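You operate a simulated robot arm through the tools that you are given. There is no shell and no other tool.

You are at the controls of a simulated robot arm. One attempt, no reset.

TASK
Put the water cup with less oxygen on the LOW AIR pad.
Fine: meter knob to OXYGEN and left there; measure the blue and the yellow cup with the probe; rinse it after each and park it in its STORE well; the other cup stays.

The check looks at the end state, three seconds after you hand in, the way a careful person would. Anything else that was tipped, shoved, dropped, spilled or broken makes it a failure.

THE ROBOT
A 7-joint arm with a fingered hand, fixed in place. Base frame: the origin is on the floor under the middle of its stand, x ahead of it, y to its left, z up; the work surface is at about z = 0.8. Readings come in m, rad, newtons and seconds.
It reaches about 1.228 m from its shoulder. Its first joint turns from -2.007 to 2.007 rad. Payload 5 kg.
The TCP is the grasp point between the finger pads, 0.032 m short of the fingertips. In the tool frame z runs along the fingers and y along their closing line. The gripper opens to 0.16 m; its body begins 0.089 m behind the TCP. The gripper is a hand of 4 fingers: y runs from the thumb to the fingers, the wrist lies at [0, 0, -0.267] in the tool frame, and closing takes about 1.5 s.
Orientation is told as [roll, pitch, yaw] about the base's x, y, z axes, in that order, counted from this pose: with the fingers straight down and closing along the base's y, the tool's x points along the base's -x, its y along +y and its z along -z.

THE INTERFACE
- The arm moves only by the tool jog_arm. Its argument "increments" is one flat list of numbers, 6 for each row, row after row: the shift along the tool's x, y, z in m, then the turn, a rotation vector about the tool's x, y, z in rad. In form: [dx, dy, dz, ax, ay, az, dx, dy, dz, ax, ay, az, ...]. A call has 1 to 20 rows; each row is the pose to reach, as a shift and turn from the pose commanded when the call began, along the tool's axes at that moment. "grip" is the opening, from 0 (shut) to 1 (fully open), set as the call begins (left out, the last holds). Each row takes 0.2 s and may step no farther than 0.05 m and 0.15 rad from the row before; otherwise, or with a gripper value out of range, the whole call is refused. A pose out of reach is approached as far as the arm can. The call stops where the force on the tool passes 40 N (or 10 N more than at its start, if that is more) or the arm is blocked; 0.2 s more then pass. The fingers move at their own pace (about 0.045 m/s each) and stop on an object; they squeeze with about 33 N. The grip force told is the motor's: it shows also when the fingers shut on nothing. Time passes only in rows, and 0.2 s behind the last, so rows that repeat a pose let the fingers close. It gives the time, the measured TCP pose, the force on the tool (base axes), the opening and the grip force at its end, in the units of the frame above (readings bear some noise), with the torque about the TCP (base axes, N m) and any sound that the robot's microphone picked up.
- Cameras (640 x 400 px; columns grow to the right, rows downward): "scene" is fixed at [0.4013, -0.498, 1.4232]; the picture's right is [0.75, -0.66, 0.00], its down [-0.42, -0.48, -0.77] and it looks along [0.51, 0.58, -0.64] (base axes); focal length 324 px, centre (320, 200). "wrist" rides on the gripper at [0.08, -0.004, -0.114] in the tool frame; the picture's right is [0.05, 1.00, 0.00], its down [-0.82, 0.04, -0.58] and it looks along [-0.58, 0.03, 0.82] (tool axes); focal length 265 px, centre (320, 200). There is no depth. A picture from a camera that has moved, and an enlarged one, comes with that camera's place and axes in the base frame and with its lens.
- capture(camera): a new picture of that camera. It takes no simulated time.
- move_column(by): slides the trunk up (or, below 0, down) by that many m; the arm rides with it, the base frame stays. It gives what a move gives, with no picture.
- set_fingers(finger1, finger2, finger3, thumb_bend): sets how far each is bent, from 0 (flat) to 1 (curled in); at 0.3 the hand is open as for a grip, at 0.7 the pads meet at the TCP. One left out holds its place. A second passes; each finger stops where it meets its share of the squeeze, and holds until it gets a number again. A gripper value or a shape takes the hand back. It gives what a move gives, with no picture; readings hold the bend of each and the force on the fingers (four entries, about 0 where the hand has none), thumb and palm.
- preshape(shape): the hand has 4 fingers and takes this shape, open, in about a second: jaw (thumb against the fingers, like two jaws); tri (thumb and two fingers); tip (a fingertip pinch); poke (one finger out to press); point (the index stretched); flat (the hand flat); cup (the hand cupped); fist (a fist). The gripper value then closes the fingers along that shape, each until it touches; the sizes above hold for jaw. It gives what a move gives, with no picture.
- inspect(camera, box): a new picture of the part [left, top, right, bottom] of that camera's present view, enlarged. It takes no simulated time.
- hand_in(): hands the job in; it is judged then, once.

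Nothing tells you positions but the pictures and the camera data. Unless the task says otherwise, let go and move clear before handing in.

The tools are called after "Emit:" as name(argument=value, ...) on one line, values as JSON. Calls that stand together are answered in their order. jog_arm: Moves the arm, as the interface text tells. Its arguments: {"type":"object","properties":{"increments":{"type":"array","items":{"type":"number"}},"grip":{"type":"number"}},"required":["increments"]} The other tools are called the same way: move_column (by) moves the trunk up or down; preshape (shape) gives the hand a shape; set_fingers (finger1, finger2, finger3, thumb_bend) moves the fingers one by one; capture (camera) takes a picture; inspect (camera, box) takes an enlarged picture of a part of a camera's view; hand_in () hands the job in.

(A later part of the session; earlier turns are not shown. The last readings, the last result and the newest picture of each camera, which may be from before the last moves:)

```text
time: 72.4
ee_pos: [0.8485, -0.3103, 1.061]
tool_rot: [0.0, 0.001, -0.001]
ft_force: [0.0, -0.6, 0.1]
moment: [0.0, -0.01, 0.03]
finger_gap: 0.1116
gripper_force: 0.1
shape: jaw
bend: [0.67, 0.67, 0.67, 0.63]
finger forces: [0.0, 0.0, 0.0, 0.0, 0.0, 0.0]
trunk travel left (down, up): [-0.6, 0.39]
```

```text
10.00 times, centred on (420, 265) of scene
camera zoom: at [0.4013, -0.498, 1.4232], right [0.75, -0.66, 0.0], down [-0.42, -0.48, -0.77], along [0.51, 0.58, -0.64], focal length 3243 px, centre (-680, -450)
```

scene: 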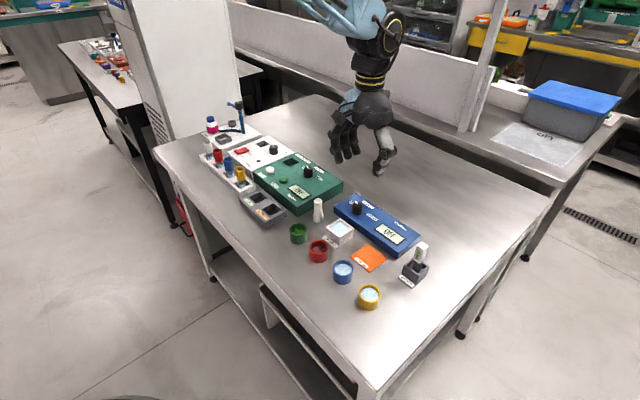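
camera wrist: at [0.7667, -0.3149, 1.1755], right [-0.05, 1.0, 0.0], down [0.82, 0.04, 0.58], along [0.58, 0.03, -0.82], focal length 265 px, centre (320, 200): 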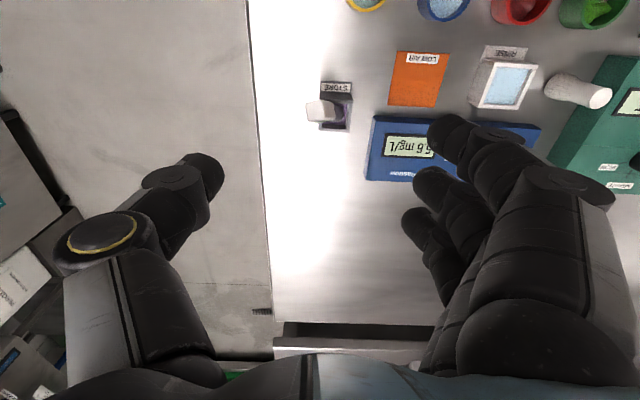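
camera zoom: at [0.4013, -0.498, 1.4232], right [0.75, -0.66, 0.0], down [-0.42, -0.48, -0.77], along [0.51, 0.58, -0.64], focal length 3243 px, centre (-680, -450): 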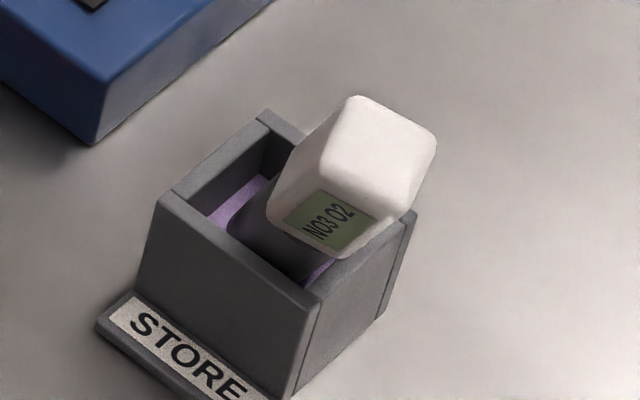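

The probe leans about 25° toward (−x, −y) with its foot in the well. I'll straighten it by caging: thumb on the leaning side, fingers opposite, closing without squeezing so it is nudged upright. First I yaw the hand −41° and centre over the well with the hand fully open.

Emit:
jog_arm(increments=[-0.0038, 0.0028, 0, 0, 0, 0.144, -0.0076, 0.0056, 0, 0, 0, 0.288, -0.0115, 0.0084, 0, 0, 0, 0.432, -0.0153, 0.0112, 0, 0, 0, 0.576, -0.0191, 0.014, 0, 0, 0, 0.72, -0.0191, 0.014, 0, 0, 0, 0.72, -0.0191, 0.014, 0, 0, 0, 0.72], grip=1.0)

Emit:
capture(camera="wrist")

Emit:
inspect(camera="scene", box=[360, 150, 460, 290])

```text
time: 74.0
ee_pos: [0.8654, -0.2973, 1.0606]
tool_rot: [0.001, 0.0, -0.722]
ft_force: [-0.1, -0.9, -0.4]
moment: [0.0, -0.01, -0.01]
finger_gap: 0.1599
gripper_force: 0.1
shape: jaw
bend: [0.3, 0.3, 0.3, 0.3]
finger forces: [0.0, 0.1, 0.0, 0.0, 0.0, 0.0]
trunk travel left (down, up): [-0.6, 0.39]
```

```text
taken
camera wrist: at [0.8018, -0.2472, 1.176], right [0.62, 0.78, 0.0], down [0.64, -0.51, 0.58], along [0.45, -0.36, -0.82], focal length 265 px, centre (320, 200)
```

wrist: 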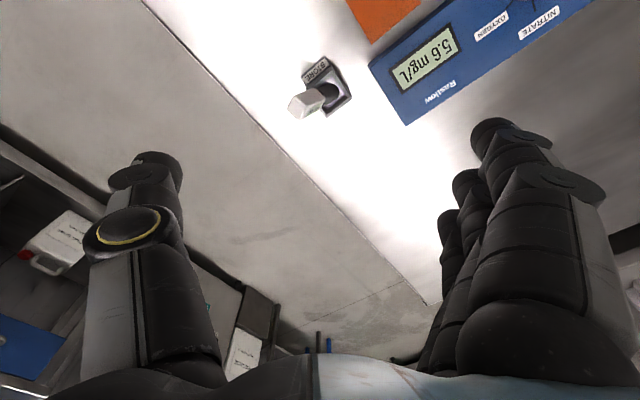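

```text
2.86 times, centred on (410, 220) of scene
camera zoom: at [0.4013, -0.498, 1.4232], right [0.75, -0.66, 0.0], down [-0.42, -0.48, -0.77], along [0.51, 0.58, -0.64], focal length 927 px, centre (63, 143)
```

zoom: 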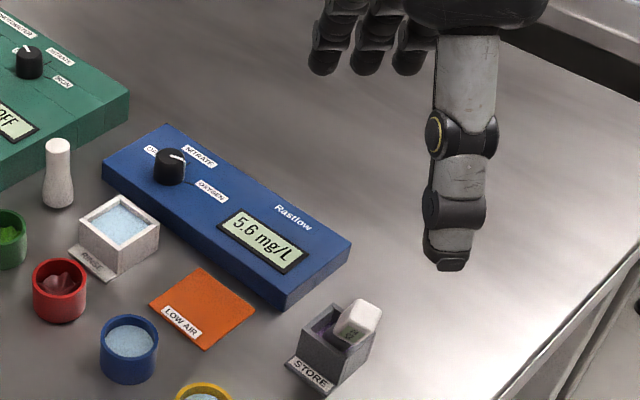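

Emit:
inspect(camera="wrist", box=[270, 40, 380, 140])

```text
4.00 times, centred on (325, 90) of wrist
camera zoom: at [0.8018, -0.2472, 1.176], right [0.62, 0.78, 0.0], down [0.64, -0.51, 0.58], along [0.45, -0.36, -0.82], focal length 1062 px, centre (300, 640)
```

zoom: 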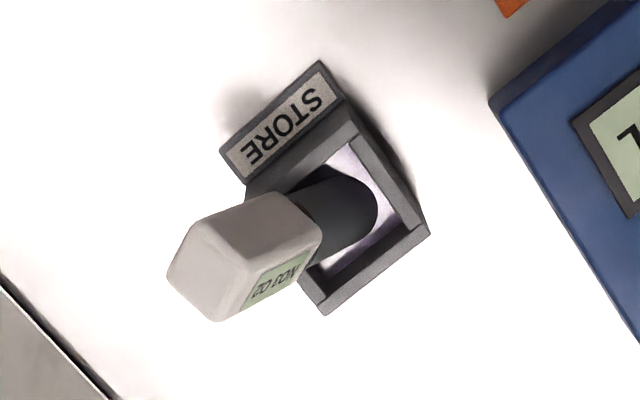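

The lean direction lines up with the thumb side. I descend with the hand open around the probe.

Emit:
jog_arm(increments=[0, 0, 0.04, 0, 0, 0, 0, 0, 0.08, 0, 0, 0, 0, 0, 0.12, 0, 0, 0, 0, 0, 0.145, 0, 0, 0, 0, 0, 0.145, 0, 0, 0], grip=1.0)

Emit:
capture(camera="wrist")

Emit:
inspect(camera="scene", box=[370, 190, 460, 300])

```text
time: 75.2
ee_pos: [0.8652, -0.2952, 0.9161]
tool_rot: [0.0, -0.001, -0.721]
ft_force: [0.4, -0.6, 0.4]
moment: [0.0, 0.0, 0.0]
finger_gap: 0.1599
gripper_force: 0.1
shape: jaw
bend: [0.3, 0.3, 0.3, 0.3]
finger forces: [0.0, 0.0, 0.0, 0.0, 0.0, 0.1]
trunk travel left (down, up): [-0.6, 0.39]
```

```text
taken
camera wrist: at [0.8009, -0.2463, 1.0308], right [0.62, 0.78, 0.0], down [0.64, -0.51, 0.58], along [0.45, -0.36, -0.82], focal length 265 px, centre (320, 200)
```

wrist: 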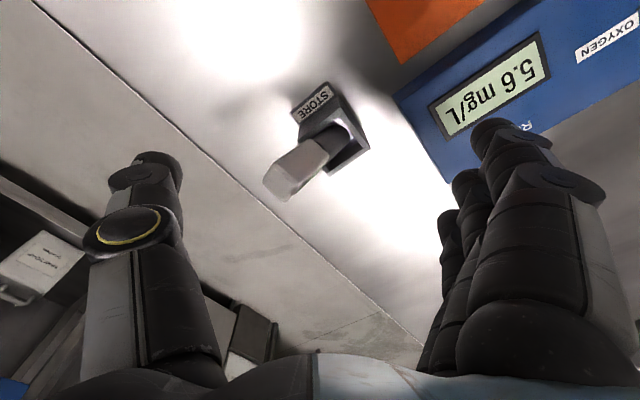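

```text
3.64 times, centred on (415, 245) of scene
camera zoom: at [0.4013, -0.498, 1.4232], right [0.75, -0.66, 0.0], down [-0.42, -0.48, -0.77], along [0.51, 0.58, -0.64], focal length 1179 px, centre (-26, 36)
```

zoom: 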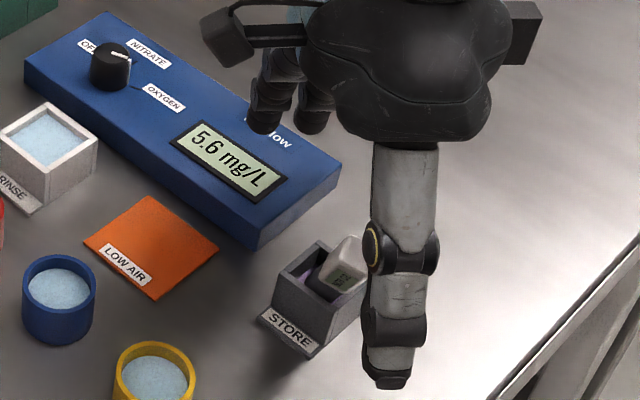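

The hand straddles the leaning probe. I lower another 9 mm and begin closing gradually.

Emit:
jog_arm(increments=[0, 0, 0.009, 0, 0, 0, 0, 0, 0.009, 0, 0, 0, 0, 0, 0.009, 0, 0, 0, 0, 0, 0.009, 0, 0, 0, 0, 0, 0.009, 0, 0, 0], grip=0.45)

Emit:
capture(camera="wrist")

Emit:
inspect(camera="scene", box=[370, 190, 460, 300])

```text
time: 76.4
ee_pos: [0.8655, -0.2957, 0.9085]
tool_rot: [0.001, 0.0, -0.72]
ft_force: [-0.8, 0.4, 0.5]
moment: [0.0, 0.02, 0.0]
finger_gap: 0.0731
gripper_force: 0.2
shape: jaw
bend: [0.73, 0.73, 0.73, 0.7]
finger forces: [0.1, 0.0, 0.0, 0.0, 0.0, 0.0]
trunk travel left (down, up): [-0.6, 0.39]
```

```text
taken
camera wrist: at [0.8012, -0.2461, 1.0222], right [0.62, 0.78, 0.0], down [0.64, -0.51, 0.58], along [0.45, -0.36, -0.82], focal length 265 px, centre (320, 200)
```

wrist: 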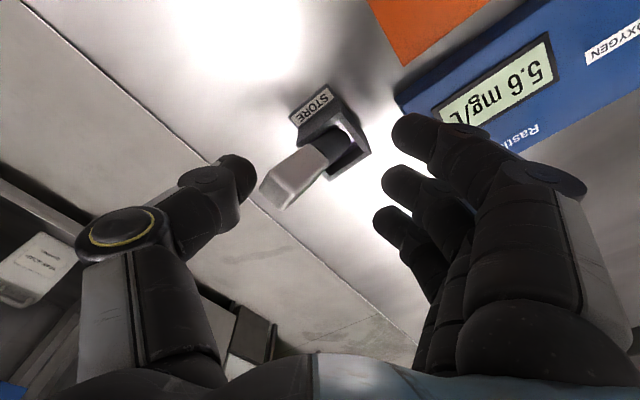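

```text
3.64 times, centred on (415, 245) of scene
camera zoom: at [0.4013, -0.498, 1.4232], right [0.75, -0.66, 0.0], down [-0.42, -0.48, -0.77], along [0.51, 0.58, -0.64], focal length 1179 px, centre (-26, 36)
```

zoom: 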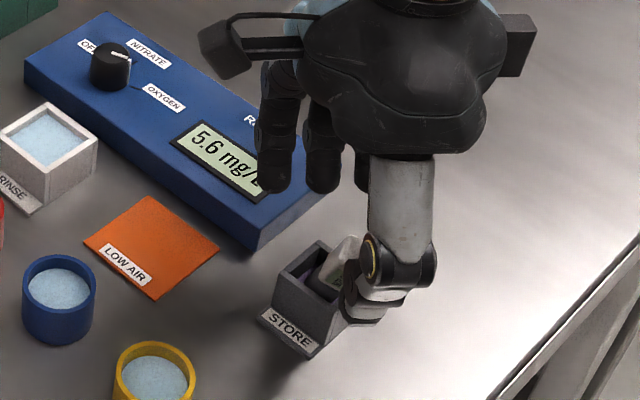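

The thumb is about to touch the handle. I close further to nudge it upright.

Emit:
jog_arm(increments=[0, 0, 0, 0, 0, 0, 0, 0, 0, 0, 0, 0, 0, 0, 0, 0, 0, 0], grip=0.28)

Emit:
capture(camera="wrist")

Emit:
inspect(camera="scene", box=[385, 215, 445, 295])

```text
time: 77.2
ee_pos: [0.8653, -0.296, 0.908]
tool_rot: [0.001, -0.001, -0.719]
ft_force: [-0.8, -0.1, 0.6]
moment: [0.01, -0.01, -0.01]
finger_gap: 0.0453
gripper_force: 0.1
shape: jaw
bend: [0.73, 0.73, 0.73, 0.7]
finger forces: [0.1, 0.0, 0.0, 0.0, 0.0, 0.1]
trunk travel left (down, up): [-0.6, 0.39]
```

```text
taken
camera wrist: at [0.8012, -0.2461, 1.0222], right [0.62, 0.78, 0.0], down [0.64, -0.51, 0.58], along [0.45, -0.36, -0.82], focal length 265 px, centre (320, 200)
```

wrist: 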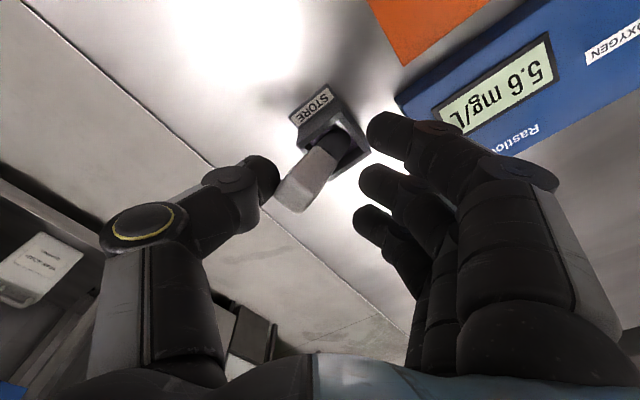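

```text
5.00 times, centred on (415, 255) of scene
camera zoom: at [0.4013, -0.498, 1.4232], right [0.75, -0.66, 0.0], down [-0.42, -0.48, -0.77], along [0.51, 0.58, -0.64], focal length 1622 px, centre (-155, -75)
```

zoom: 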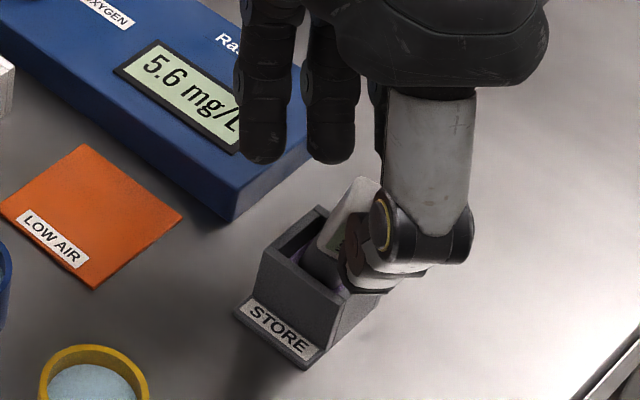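

It is working — the handle is being pushed upright. I continue closing a bit more.

Emit:
jog_arm(increments=[0, 0, 0, 0, 0, 0, 0, 0, 0, 0, 0, 0, 0, 0, 0, 0, 0, 0], grip=0.18)

Emit:
capture(camera="wrist")

Emit:
inspect(camera="scene", box=[385, 215, 445, 295])

```text
time: 78.0
ee_pos: [0.8645, -0.296, 0.9073]
tool_rot: [-0.001, -0.002, -0.719]
ft_force: [-0.9, -0.1, 0.7]
moment: [0.03, 0.02, 0.04]
finger_gap: 0.0295
gripper_force: 0.1
shape: jaw
bend: [0.73, 0.73, 0.73, 0.7]
finger forces: [0.0, 0.0, 0.0, 0.0, 0.0, 0.0]
trunk travel left (down, up): [-0.6, 0.39]
```

```text
taken
camera wrist: at [0.8012, -0.2461, 1.0222], right [0.62, 0.78, 0.0], down [0.64, -0.51, 0.58], along [0.45, -0.36, -0.82], focal length 265 px, centre (320, 200)
```

wrist: 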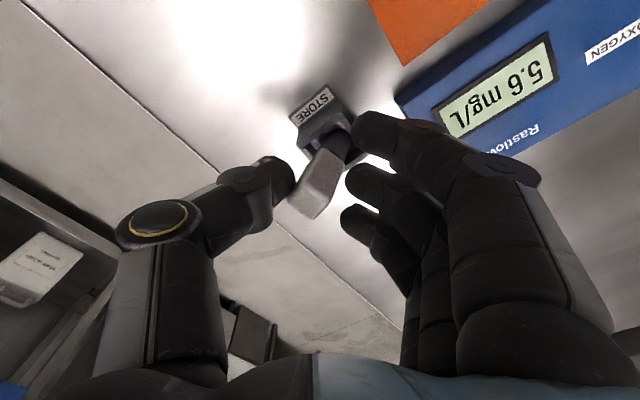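

```text
5.00 times, centred on (415, 255) of scene
camera zoom: at [0.4013, -0.498, 1.4232], right [0.75, -0.66, 0.0], down [-0.42, -0.48, -0.77], along [0.51, 0.58, -0.64], focal length 1622 px, centre (-155, -75)
```

zoom: 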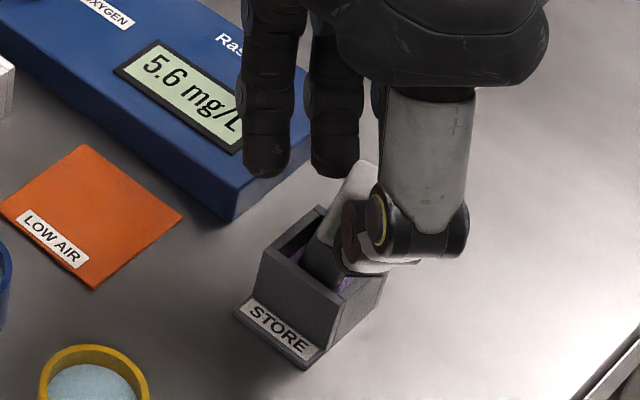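

The lean is down to about 11°. I shift the hand ~12 mm toward the finger side so the caged handle ends up vertical over its foot.

Emit:
jog_arm(increments=[0, 0.003, 0, 0, 0, 0, 0, 0.006, 0, 0, 0, 0, 0, 0.009, 0, 0, 0, 0, 0, 0.012, 0, 0, 0, 0, 0, 0.012, 0, 0, 0, 0], grip=0.18)

Emit:
capture(camera="wrist")

Emit:
inspect(camera="scene", box=[385, 215, 445, 295])

```text
time: 79.2
ee_pos: [0.8736, -0.2876, 0.9086]
tool_rot: [0.0, 0.0, -0.72]
ft_force: [-0.2, 0.7, 0.1]
moment: [0.0, -0.01, -0.02]
finger_gap: 0.0294
gripper_force: 0.0
shape: jaw
bend: [0.73, 0.73, 0.73, 0.7]
finger forces: [0.0, 0.1, 0.0, 0.0, 0.0, 0.0]
trunk travel left (down, up): [-0.6, 0.39]
```

```text
taken
camera wrist: at [0.8096, -0.2377, 1.0227], right [0.62, 0.78, 0.0], down [0.64, -0.51, 0.58], along [0.45, -0.36, -0.82], focal length 265 px, centre (320, 200)
```

wrist: 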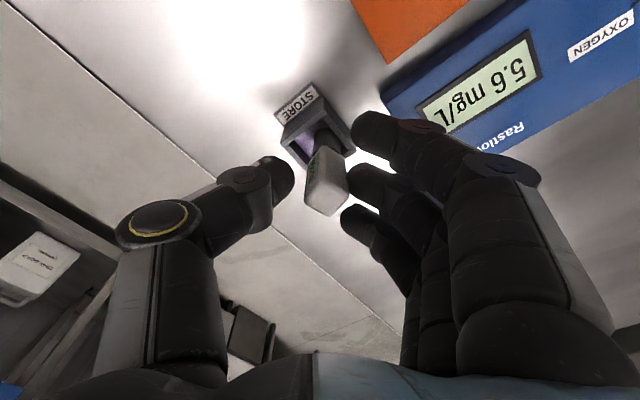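

```text
5.00 times, centred on (415, 255) of scene
camera zoom: at [0.4013, -0.498, 1.4232], right [0.75, -0.66, 0.0], down [-0.42, -0.48, -0.77], along [0.51, 0.58, -0.64], focal length 1622 px, centre (-155, -75)
```

zoom: 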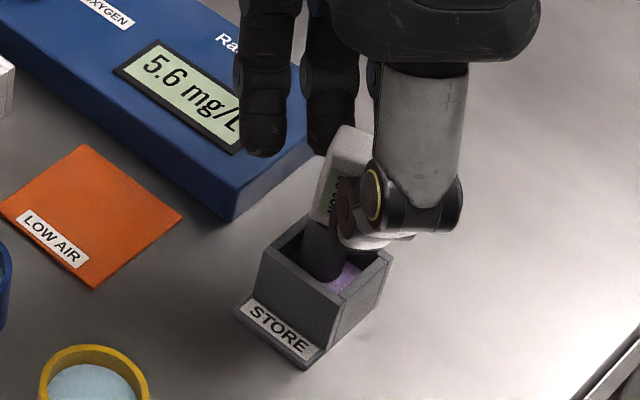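

The probe now looks nearly vertical and free. I open the hand and see whether it stands.

Emit:
jog_arm(increments=[0, 0, 0, 0, 0, 0, 0, 0, 0, 0, 0, 0, 0, 0, 0, 0, 0, 0, 0, 0, 0, 0, 0, 0], grip=0.5)

Emit:
inspect(camera="wrist", box=[250, 60, 410, 240])

Emit:
inspect(camera="scene", box=[385, 215, 445, 295])

```text
time: 80.2
ee_pos: [0.8725, -0.2879, 0.9078]
tool_rot: [0.0, 0.0, -0.72]
ft_force: [-0.7, 1.1, 0.4]
moment: [0.01, 0.0, 0.0]
finger_gap: 0.0793
gripper_force: 0.0
shape: jaw
bend: [0.72, 0.72, 0.72, 0.7]
finger forces: [0.0, 0.0, 0.0, 0.0, 0.1, 0.1]
trunk travel left (down, up): [-0.6, 0.39]
```

```text
2.22 times, centred on (330, 150) of wrist
camera zoom: at [0.8096, -0.2378, 1.0227], right [0.62, 0.78, 0.0], down [0.64, -0.51, 0.58], along [0.45, -0.36, -0.82], focal length 590 px, centre (298, 311)
```

zoom: 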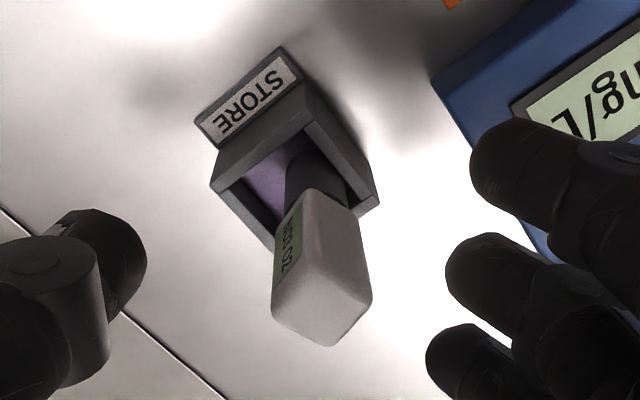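

```text
5.00 times, centred on (415, 255) of scene
camera zoom: at [0.4013, -0.498, 1.4232], right [0.75, -0.66, 0.0], down [-0.42, -0.48, -0.77], along [0.51, 0.58, -0.64], focal length 1622 px, centre (-155, -75)
```

zoom: 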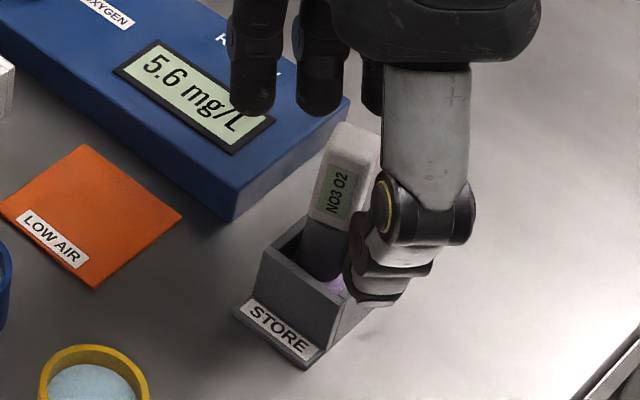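

The probe stands upright in the STORE well on its own. I lift the hand straight up clear of it.

Emit:
jog_arm(increments=[0, 0, -0.02, 0, 0, 0, 0, 0, -0.05, 0, 0, 0, 0, 0, -0.09, 0, 0, 0, 0, 0, -0.13, 0, 0, 0, 0, 0, -0.15, 0, 0, 0, 0, 0, -0.15, 0, 0, 0], grip=0.6)

Emit:
capture(camera="wrist")

Emit:
inspect(camera="scene", box=[320, 180, 450, 320])

Emit:
inspect(camera="scene", box=[395, 235, 435, 295])

```text
time: 81.6
ee_pos: [0.8755, -0.2872, 1.0576]
tool_rot: [0.001, -0.002, -0.722]
ft_force: [-0.7, 1.0, 0.1]
moment: [0.0, -0.03, -0.01]
finger_gap: 0.0953
gripper_force: 0.1
shape: jaw
bend: [0.71, 0.71, 0.71, 0.69]
finger forces: [0.1, 0.1, 0.0, 0.0, 0.0, 0.1]
trunk travel left (down, up): [-0.6, 0.39]
```

```text
taken
camera wrist: at [0.8122, -0.2382, 1.1723], right [0.62, 0.78, 0.0], down [0.64, -0.51, 0.58], along [0.45, -0.36, -0.82], focal length 265 px, centre (320, 200)
```

wrist: 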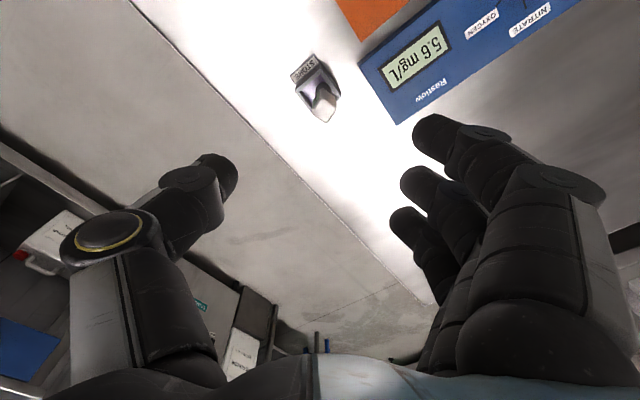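

```text
2.86 times, centred on (385, 250) of scene
camera zoom: at [0.4013, -0.498, 1.4232], right [0.75, -0.66, 0.0], down [-0.42, -0.48, -0.77], along [0.51, 0.58, -0.64], focal length 927 px, centre (134, 57)
```

zoom: 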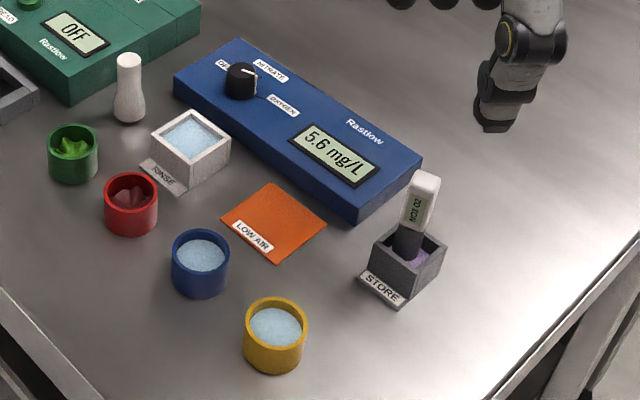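

```text
6.67 times, centred on (415, 265) of scene
camera zoom: at [0.4013, -0.498, 1.4232], right [0.75, -0.66, 0.0], down [-0.42, -0.48, -0.77], along [0.51, 0.58, -0.64], focal length 2162 px, centre (-313, -233)
```

zoom: 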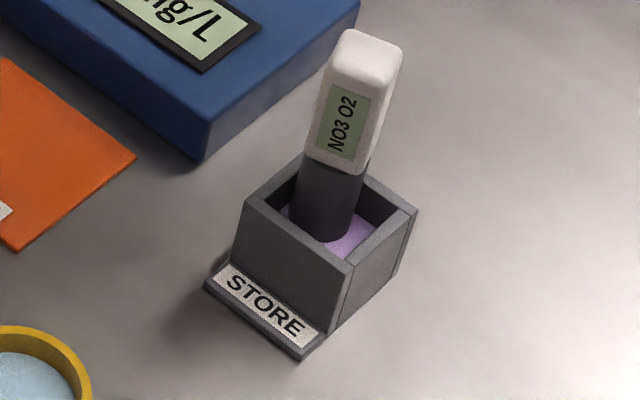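

Probe parked upright, knob on OXYGEN, display fine. Now I go for the yellow cup (~(0.741, −0.267)); I square the hand to yaw 0 and move above it to refine its position.

Emit:
jog_arm(increments=[0.019, -0.0123, 0, 0, 0, -0.12, 0.0381, -0.0246, 0, 0, 0, -0.24, 0.0572, -0.0369, 0, 0, 0, -0.36, 0.0762, -0.0491, 0, 0, 0, -0.48, 0.0953, -0.0614, 0.01, 0, 0, -0.6, 0.1143, -0.0737, 0.03, 0, 0, -0.722, 0.1143, -0.0737, 0.03, 0, 0, -0.722], grip=0.45)

Emit:
capture(camera="wrist")

Emit:
inspect(camera="wrist", box=[250, 30, 450, 150])

Emit:
inspect(camera="scene", box=[320, 230, 420, 320])

```text
time: 83.2
ee_pos: [0.7382, -0.2673, 1.0294]
tool_rot: [0.0, 0.001, 0.001]
ft_force: [-0.3, 0.3, 0.0]
moment: [0.0, 0.01, -0.01]
finger_gap: 0.0727
gripper_force: 0.1
shape: jaw
bend: [0.73, 0.73, 0.73, 0.7]
finger forces: [0.1, 0.1, 0.0, 0.0, 0.0, 0.0]
trunk travel left (down, up): [-0.6, 0.39]
```

```text
taken
camera wrist: at [0.6569, -0.2719, 1.1437], right [-0.05, 1.0, 0.0], down [0.82, 0.04, 0.58], along [0.58, 0.03, -0.82], focal length 265 px, centre (320, 200)
```

wrist: 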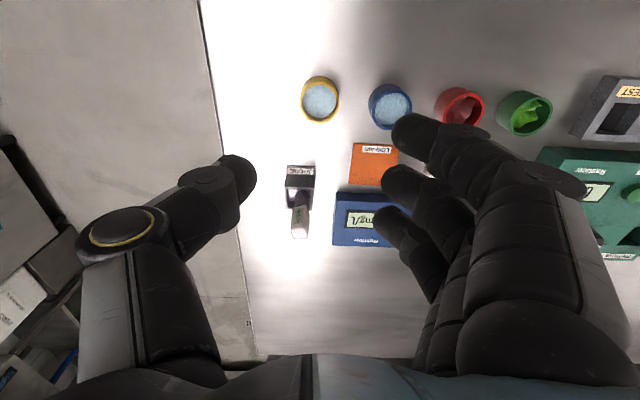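

```text
3.20 times, centred on (350, 90) of wrist
camera zoom: at [0.6569, -0.2719, 1.1437], right [-0.05, 1.0, 0.0], down [0.82, 0.04, 0.58], along [0.58, 0.03, -0.82], focal length 849 px, centre (224, 552)
```

zoom: 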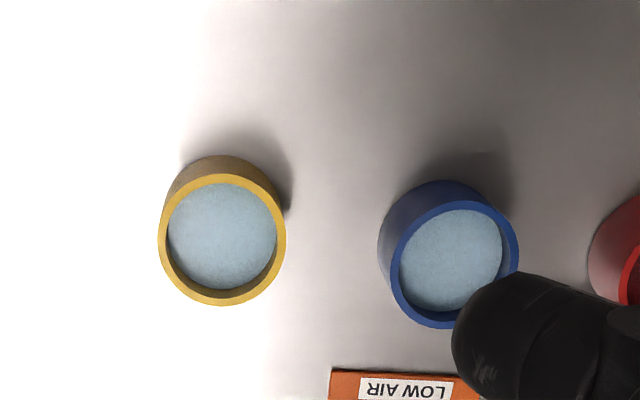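

```text
4.44 times, centred on (370, 275) of scene
camera zoom: at [0.4013, -0.498, 1.4232], right [0.75, -0.66, 0.0], down [-0.42, -0.48, -0.77], along [0.51, 0.58, -0.64], focal length 1441 px, centre (98, -133)
```

zoom: 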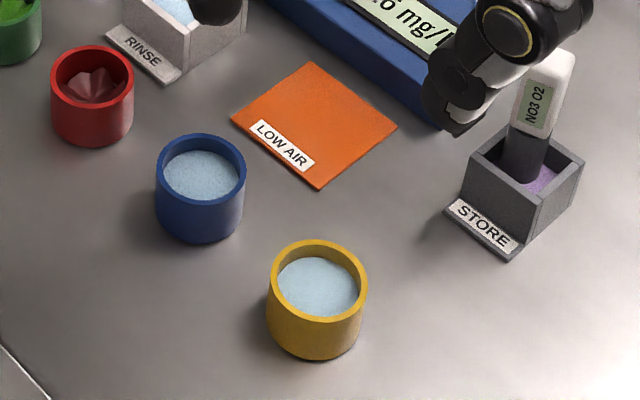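

The yellow cup is at (0.7395, −0.2685), Ø≈44 mm, rim z≈0.841; the pad centre is about (0.831, −0.186). I narrow the hand, align and descend partway over the cup.

Emit:
jog_arm(increments=[-0.0037, -0.0006, 0.04, 0, 0, 0, -0.0037, -0.0006, 0.08, 0, 0, 0, -0.0037, -0.0006, 0.115, 0, 0, 0, -0.0037, -0.0006, 0.125, 0, 0, 0, -0.0037, -0.0006, 0.125, 0, 0, 0], grip=0.37)

Emit:
capture(camera="wrist")

Emit:
inspect(camera="scene", box=[320, 220, 420, 320])

```text
time: 84.4
ee_pos: [0.7419, -0.2669, 0.901]
tool_rot: [0.001, -0.001, 0.002]
ft_force: [-1.3, 0.6, 0.3]
moment: [0.01, -0.02, 0.0]
finger_gap: 0.0598
gripper_force: 0.0
shape: jaw
bend: [0.73, 0.73, 0.73, 0.7]
finger forces: [0.1, 0.1, 0.0, 0.0, 0.0, 0.1]
trunk travel left (down, up): [-0.6, 0.39]
```

```text
taken
camera wrist: at [0.6616, -0.2717, 1.0164], right [-0.05, 1.0, 0.0], down [0.82, 0.04, 0.58], along [0.58, 0.03, -0.82], focal length 265 px, centre (320, 200)
```

wrist: 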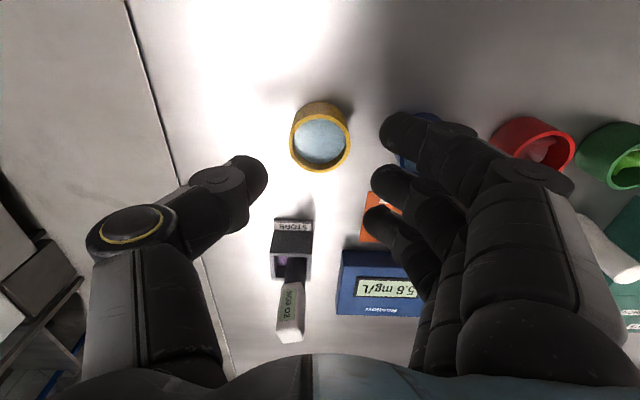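

```text
4.00 times, centred on (370, 270) of scene
camera zoom: at [0.4013, -0.498, 1.4232], right [0.75, -0.66, 0.0], down [-0.42, -0.48, -0.77], along [0.51, 0.58, -0.64], focal length 1297 px, centre (120, -80)
```

zoom: 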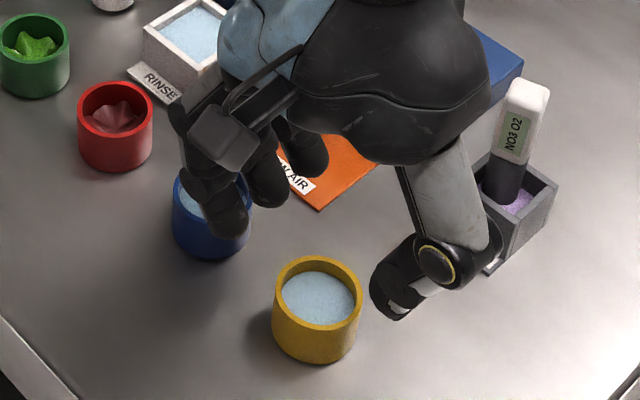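

Emit:
inspect(camera="wrist", box=[240, 80, 420, 220])

```text
2.86 times, centred on (330, 150) of wrist
camera zoom: at [0.6616, -0.2717, 1.0164], right [-0.05, 1.0, 0.0], down [0.82, 0.04, 0.58], along [0.58, 0.03, -0.82], focal length 758 px, centre (291, 343)
```

zoom: 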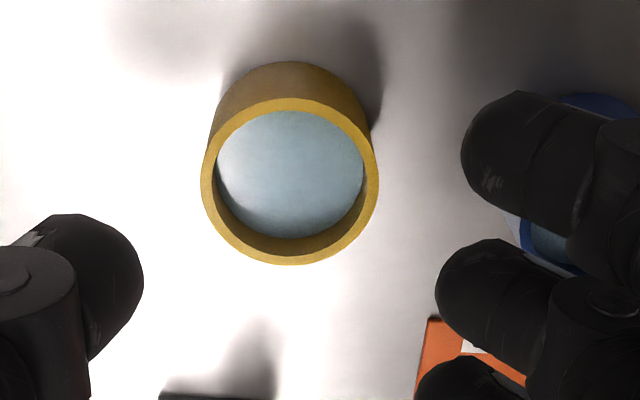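

The cup is centred between thumb and fingers (midpoint 289 vs cup centre 290 px). I descend to gripping height, z≈0.846.

Emit:
jog_arm(increments=[0.001, 0, 0.015, 0, 0, 0, 0.001, 0, 0.03, 0, 0, 0, 0.001, 0, 0.045, 0, 0, 0, 0.001, 0, 0.054, 0, 0, 0, 0.001, 0, 0.054, 0, 0, 0], grip=0.37)

Emit:
inspect(camera="wrist", box=[220, 80, 440, 260])

Emit:
inspect(camera="scene", box=[330, 230, 410, 320])

```text
time: 85.6
ee_pos: [0.742, -0.2671, 0.8487]
tool_rot: [-0.001, 0.001, 0.003]
ft_force: [-0.8, 0.0, -0.2]
moment: [0.02, 0.01, 0.01]
finger_gap: 0.0598
gripper_force: 0.2
shape: jaw
bend: [0.73, 0.73, 0.73, 0.7]
finger forces: [0.0, 0.0, 0.0, 0.0, 0.0, 0.0]
trunk travel left (down, up): [-0.6, 0.39]
```

```text
2.22 times, centred on (330, 170) of wrist
camera zoom: at [0.6608, -0.2722, 0.9624], right [-0.05, 1.0, 0.0], down [0.82, 0.04, 0.58], along [0.58, 0.03, -0.82], focal length 590 px, centre (298, 267)
```

zoom: 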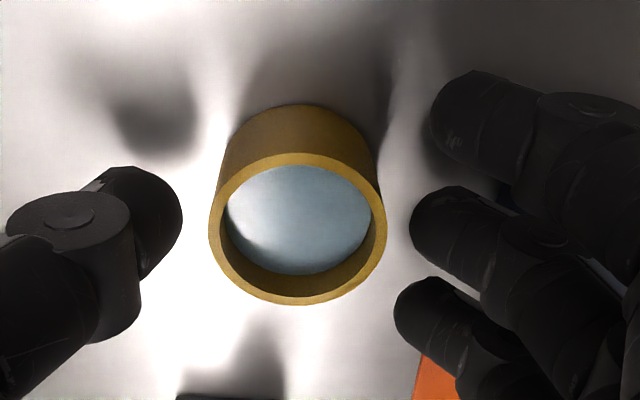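

```text
4.44 times, centred on (370, 275) of scene
camera zoom: at [0.4013, -0.498, 1.4232], right [0.75, -0.66, 0.0], down [-0.42, -0.48, -0.77], along [0.51, 0.58, -0.64], focal length 1441 px, centre (98, -133)
```

zoom: 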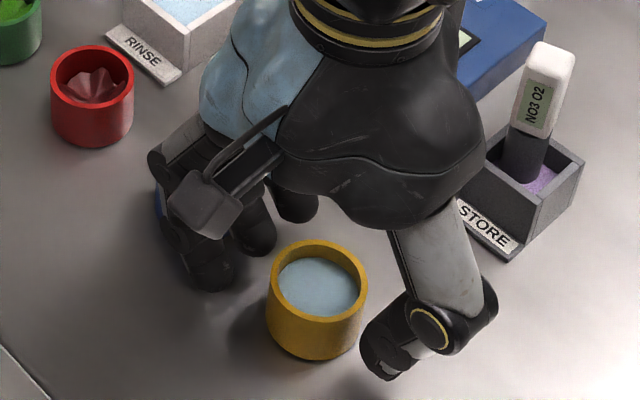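

Hand is nicely placed around the cup with clearance on all sides. I close the grip.

Emit:
jog_arm(increments=[0, 0, 0, 0, 0, 0, 0, 0, 0, 0, 0, 0, 0, 0, 0, 0, 0, 0, 0, 0, 0, 0, 0, 0, 0, 0, 0, 0, 0, 0], grip=0.0)

Emit:
inspect(camera="wrist", box=[220, 80, 440, 260])

Emit:
inspect(camera="scene", box=[330, 230, 410, 320])

```text
time: 86.8
ee_pos: [0.7406, -0.2662, 0.8472]
tool_rot: [-0.001, -0.001, 0.001]
ft_force: [-0.9, 0.4, -0.2]
moment: [-0.01, -0.02, -0.02]
finger_gap: 0.0228
gripper_force: 33.1
shape: jaw
bend: [0.66, 0.73, 0.66, 0.7]
finger forces: [9.4, 10.6, 10.0, 0.0, 29.1, 0.1]
trunk travel left (down, up): [-0.6, 0.39]
```

```text
2.22 times, centred on (330, 170) of wrist
camera zoom: at [0.6608, -0.2723, 0.9625], right [-0.05, 1.0, 0.0], down [0.82, 0.04, 0.58], along [0.58, 0.03, -0.82], focal length 590 px, centre (298, 267)
```

zoom: 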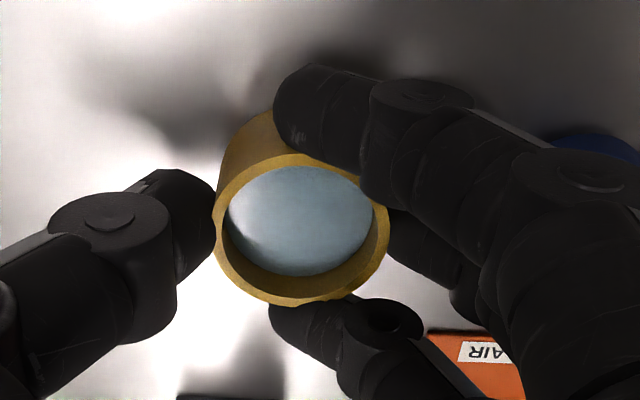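

```text
4.44 times, centred on (370, 275) of scene
camera zoom: at [0.4013, -0.498, 1.4232], right [0.75, -0.66, 0.0], down [-0.42, -0.48, -0.77], along [0.51, 0.58, -0.64], focal length 1441 px, centre (98, -133)
```

zoom: 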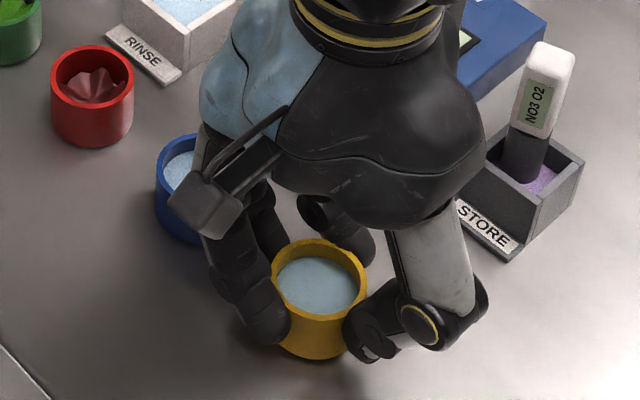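

All three fingers and the thumb share the load evenly and the cup is level. I lift slowly by 1.5 cm and check the tilt.

Emit:
jog_arm(increments=[0, 0, -0.002, 0, 0, 0, 0, 0, -0.005, 0, 0, 0, 0, 0, -0.009, 0, 0, 0, 0, 0, -0.013, 0, 0, 0, 0, 0, -0.015, 0, 0, 0, 0, 0, -0.015, 0, 0, 0], grip=0.0)

Emit:
inspect(camera="wrist", box=[220, 80, 440, 260])

Emit:
inspect(camera="scene", box=[330, 230, 410, 320])

```text
time: 88.2
ee_pos: [0.7412, -0.2687, 0.864]
tool_rot: [0.002, 0.001, 0.001]
ft_force: [1.3, 0.6, -0.1]
moment: [-0.01, -0.02, 0.02]
finger_gap: 0.0225
gripper_force: 33.6
shape: jaw
bend: [0.66, 0.73, 0.66, 0.7]
finger forces: [9.6, 10.5, 10.0, 0.0, 29.1, 0.0]
trunk travel left (down, up): [-0.6, 0.39]
```

```text
2.22 times, centred on (330, 170) of wrist
camera zoom: at [0.6608, -0.2723, 0.9784], right [-0.05, 1.0, 0.0], down [0.82, 0.04, 0.58], along [0.58, 0.03, -0.82], focal length 590 px, centre (298, 267)
```

zoom: 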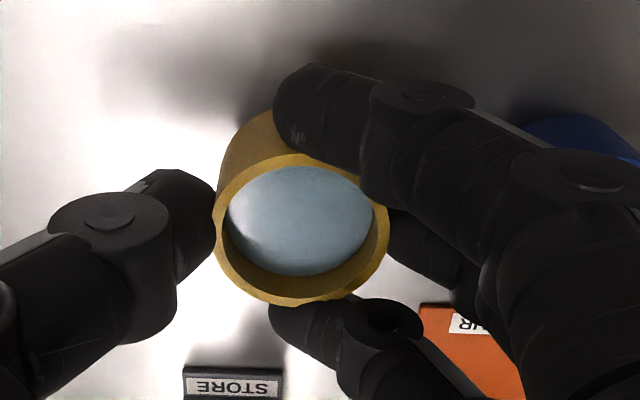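

```text
4.44 times, centred on (370, 275) of scene
camera zoom: at [0.4013, -0.498, 1.4232], right [0.75, -0.66, 0.0], down [-0.42, -0.48, -0.77], along [0.51, 0.58, -0.64], focal length 1441 px, centre (98, -133)
```

zoom: 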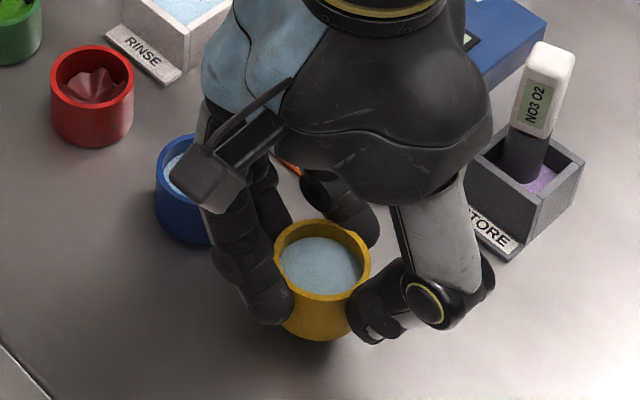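

The cup is held level and secure. I raise it to clear the neighbouring cups, then move it smoothly in x and then y to above the pad.

Emit:
jog_arm(increments=[0, 0, -0.004, 0, 0, 0, 0, 0, -0.012, 0, 0, 0, 0, 0, -0.022, 0, 0, 0, 0, 0, -0.032, 0, 0, 0, 0, 0, -0.039, 0, 0, 0, 0, 0, -0.042, 0, 0, 0, -0.005, 0, -0.042, 0, 0, 0, -0.015, 0, -0.042, 0, 0, 0, -0.03, 0, -0.042, 0, 0, 0, -0.046, 0, -0.042, 0, 0, 0, -0.062, 0, -0.042, 0, 0, 0, -0.076, 0, -0.042, 0, 0, 0, -0.086, 0, -0.042, 0, 0, 0, -0.0905, 0, -0.042, 0, 0, 0, -0.0905, 0, -0.042, 0, 0, 0], grip=0.0)

Emit:
capture(camera="wrist")

Emit:
inspect(camera="scene", box=[320, 200, 440, 310])

```text
time: 91.4
ee_pos: [0.8333, -0.269, 0.9058]
tool_rot: [0.001, -0.001, 0.002]
ft_force: [0.5, 0.4, 0.5]
moment: [-0.01, 0.01, 0.04]
finger_gap: 0.0225
gripper_force: 33.2
shape: jaw
bend: [0.66, 0.73, 0.66, 0.7]
finger forces: [10.3, 10.8, 11.0, 0.1, 29.1, 0.0]
trunk travel left (down, up): [-0.6, 0.39]
```

```text
taken
camera wrist: at [0.7507, -0.2725, 1.0196], right [-0.05, 1.0, 0.0], down [0.82, 0.04, 0.58], along [0.58, 0.03, -0.82], focal length 265 px, centre (320, 200)
```

wrist: 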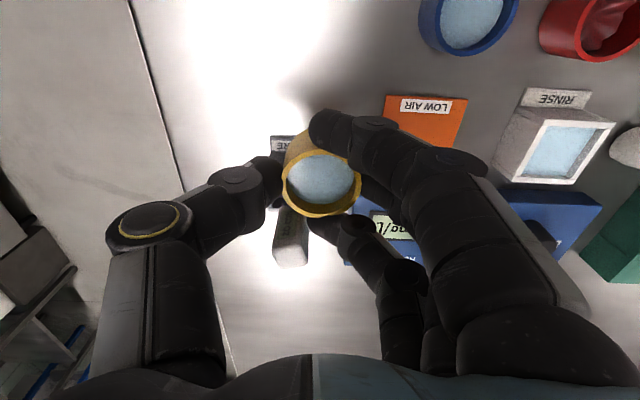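

```text
3.64 times, centred on (380, 255) of scene
camera zoom: at [0.4013, -0.498, 1.4232], right [0.75, -0.66, 0.0], down [-0.42, -0.48, -0.77], along [0.51, 0.58, -0.64], focal length 1179 px, centre (102, 0)
```

zoom: 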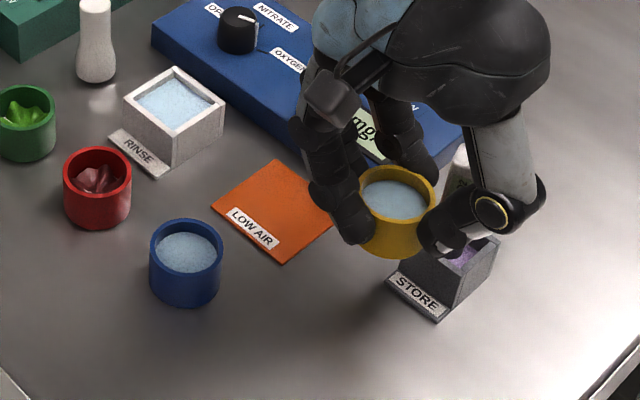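

The probe is still standing. I now move the cup in +y to above the pad.

Emit:
jog_arm(increments=[0, 0.004, 0, 0, 0, 0, 0, 0.013, 0, 0, 0, 0, 0, 0.027, 0, 0, 0, 0, 0, 0.042, 0, 0, 0, 0, 0, 0.057, 0, 0, 0, 0, 0, 0.07, 0, 0, 0, 0, 0, 0.078, 0, 0, 0, 0, 0, 0.082, 0, 0, 0, 0, 0, 0.082, 0, 0, 0, 0], grip=0.0)

Emit:
capture(camera="wrist")

Emit:
inspect(camera="scene", box=[310, 190, 430, 310])

```text
time: 93.4
ee_pos: [0.8323, -0.1861, 0.9045]
tool_rot: [0.0, 0.0, 0.002]
ft_force: [0.5, 0.4, 0.0]
moment: [-0.03, 0.0, 0.03]
finger_gap: 0.0226
gripper_force: 33.0
shape: jaw
bend: [0.66, 0.73, 0.66, 0.7]
finger forces: [10.5, 10.7, 11.1, 0.0, 29.1, 0.0]
trunk travel left (down, up): [-0.6, 0.39]
```

```text
taken
camera wrist: at [0.7517, -0.1904, 1.0196], right [-0.05, 1.0, 0.0], down [0.82, 0.04, 0.58], along [0.58, 0.03, -0.82], focal length 265 px, centre (320, 200)
```

wrist: 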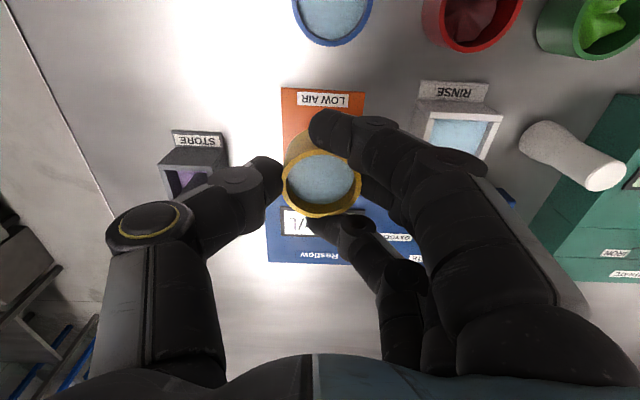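

```text
3.33 times, centred on (370, 250) of scene
camera zoom: at [0.4013, -0.498, 1.4232], right [0.75, -0.66, 0.0], down [-0.42, -0.48, -0.77], along [0.51, 0.58, -0.64], focal length 1081 px, centre (153, 33)
```

zoom: 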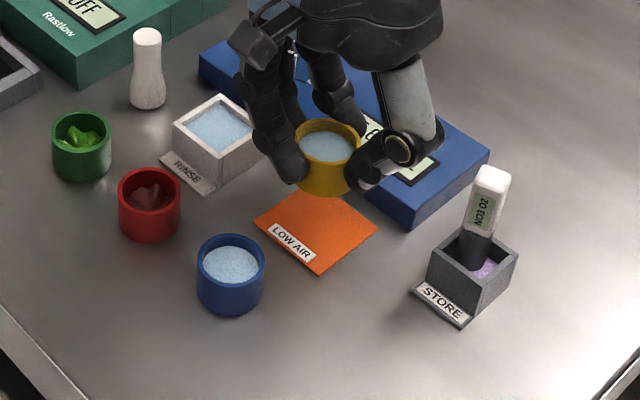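

The cup is over the pad within ~4 mm of centre. I lower slowly toward it.

Emit:
jog_arm(increments=[0, 0.001, 0.005, 0, 0, 0, -0.001, 0.002, 0.014, 0, 0, 0, -0.001, 0.002, 0.024, 0, 0, 0, -0.001, 0.002, 0.034, 0, 0, 0, -0.001, 0.002, 0.043, 0, 0, 0, -0.001, 0.002, 0.049, 0, 0, 0, -0.001, 0.002, 0.052, 0, 0, 0, -0.001, 0.002, 0.052, 0, 0, 0], grip=0.0)

Emit:
capture(camera="wrist")

Emit:
inspect(camera="scene", box=[320, 200, 410, 290])

```text
time: 95.2
ee_pos: [0.8338, -0.1833, 0.8535]
tool_rot: [0.001, 0.0, 0.001]
ft_force: [0.4, -0.5, -0.9]
moment: [-0.02, 0.03, 0.01]
finger_gap: 0.0225
gripper_force: 33.3
shape: jaw
bend: [0.66, 0.73, 0.66, 0.7]
finger forces: [10.7, 10.8, 11.3, 0.1, 29.1, 0.0]
trunk travel left (down, up): [-0.6, 0.39]
```

```text
taken
camera wrist: at [0.7517, -0.188, 0.9681], right [-0.05, 1.0, 0.0], down [0.82, 0.04, 0.58], along [0.58, 0.03, -0.82], focal length 265 px, centre (320, 200)
```

wrist: 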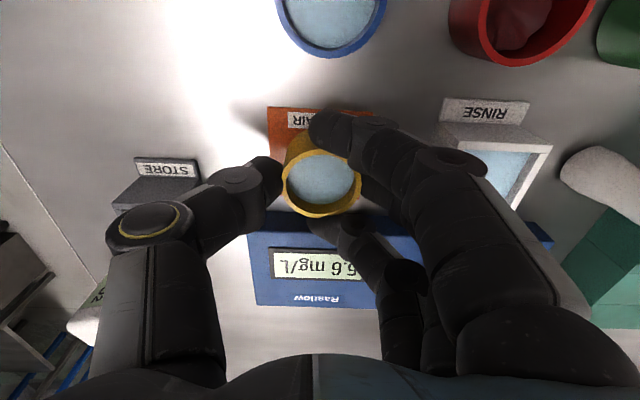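

```text
4.44 times, centred on (365, 245) of scene
camera zoom: at [0.4013, -0.498, 1.4232], right [0.75, -0.66, 0.0], down [-0.42, -0.48, -0.77], along [0.51, 0.58, -0.64], focal length 1441 px, centre (120, 0)
```

zoom: 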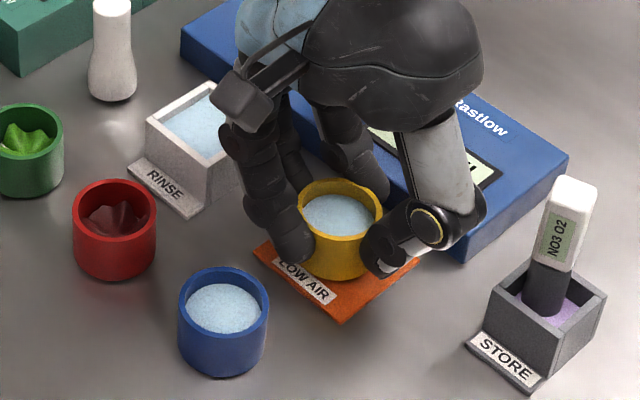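

About 4–5 mm to go. I lower in millimetre steps, watching the force.

Emit:
jog_arm(increments=[0, 0, 0.001, 0, 0, 0, 0, 0, 0.002, 0, 0, 0, 0, 0, 0.003, 0, 0, 0, 0, 0, 0.004, 0, 0, 0, 0, 0, 0.004, 0, 0, 0], grip=0.0)

Emit:
inspect(camera="scene", box=[340, 220, 400, 280])

```text
time: 96.4
ee_pos: [0.8327, -0.1837, 0.8495]
tool_rot: [0.0, -0.002, 0.001]
ft_force: [0.2, -0.4, 5.6]
moment: [0.04, 0.04, 0.01]
finger_gap: 0.0226
gripper_force: 32.7
shape: jaw
bend: [0.66, 0.73, 0.66, 0.7]
finger forces: [11.0, 11.3, 11.4, 0.1, 30.8, 0.0]
trunk travel left (down, up): [-0.6, 0.39]
```

```text
6.67 times, centred on (370, 250) of scene
camera zoom: at [0.4013, -0.498, 1.4232], right [0.75, -0.66, 0.0], down [-0.42, -0.48, -0.77], along [0.51, 0.58, -0.64], focal length 2162 px, centre (-13, -133)
```

zoom: 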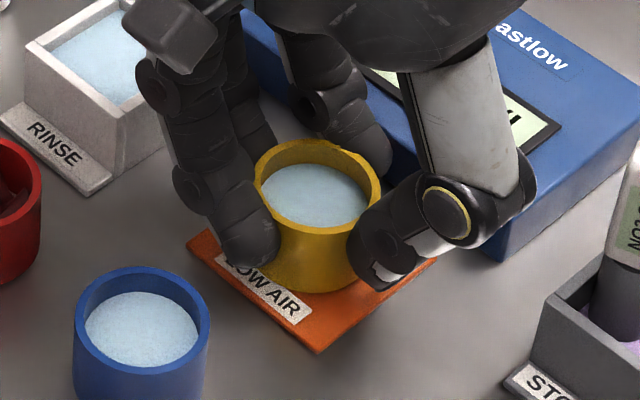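

Contact with the pad (≈5.6 N). I release the cup by opening back to the same width used for the approach.

Emit:
jog_arm(increments=[0, 0, 0, 0, 0, 0, 0, 0, 0, 0, 0, 0, 0, 0, 0, 0, 0, 0, 0, 0, 0, 0, 0, 0], grip=0.37)

Emit:
capture(camera="wrist")

Emit:
inspect(camera="scene", box=[330, 210, 410, 290])

```text
time: 97.4
ee_pos: [0.8333, -0.1833, 0.8491]
tool_rot: [0.001, 0.0, 0.003]
ft_force: [0.7, -0.1, 0.4]
moment: [-0.01, 0.03, 0.02]
finger_gap: 0.0585
gripper_force: 0.0
shape: jaw
bend: [0.73, 0.73, 0.73, 0.7]
finger forces: [0.0, 0.0, 0.0, 0.0, 0.0, 0.0]
trunk travel left (down, up): [-0.6, 0.39]
```

```text
taken
camera wrist: at [0.7522, -0.188, 0.9639], right [-0.05, 1.0, 0.0], down [0.82, 0.04, 0.58], along [0.58, 0.03, -0.82], focal length 265 px, centre (320, 200)
```

wrist: 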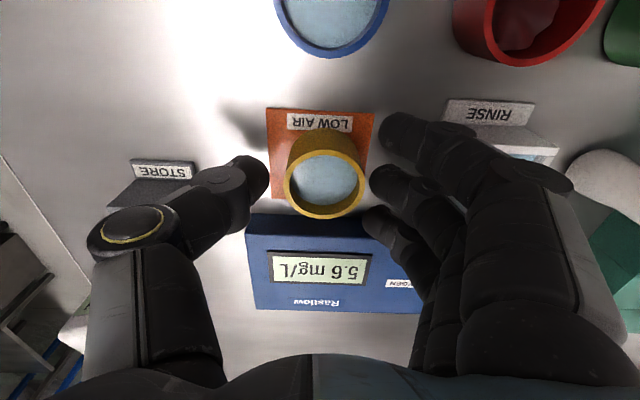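

```text
5.00 times, centred on (370, 250) of scene
camera zoom: at [0.4013, -0.498, 1.4232], right [0.75, -0.66, 0.0], down [-0.42, -0.48, -0.77], along [0.51, 0.58, -0.64], focal length 1622 px, centre (70, -50)
```

zoom: 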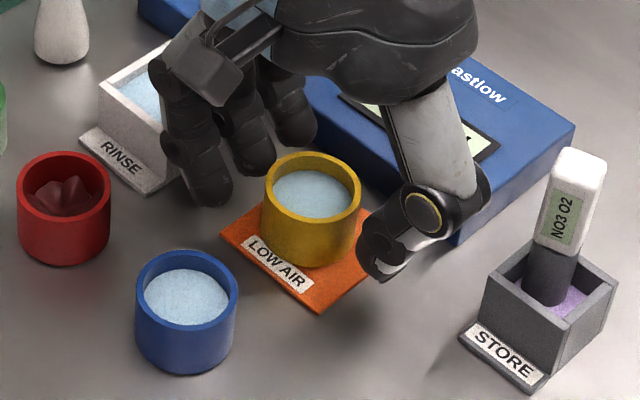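

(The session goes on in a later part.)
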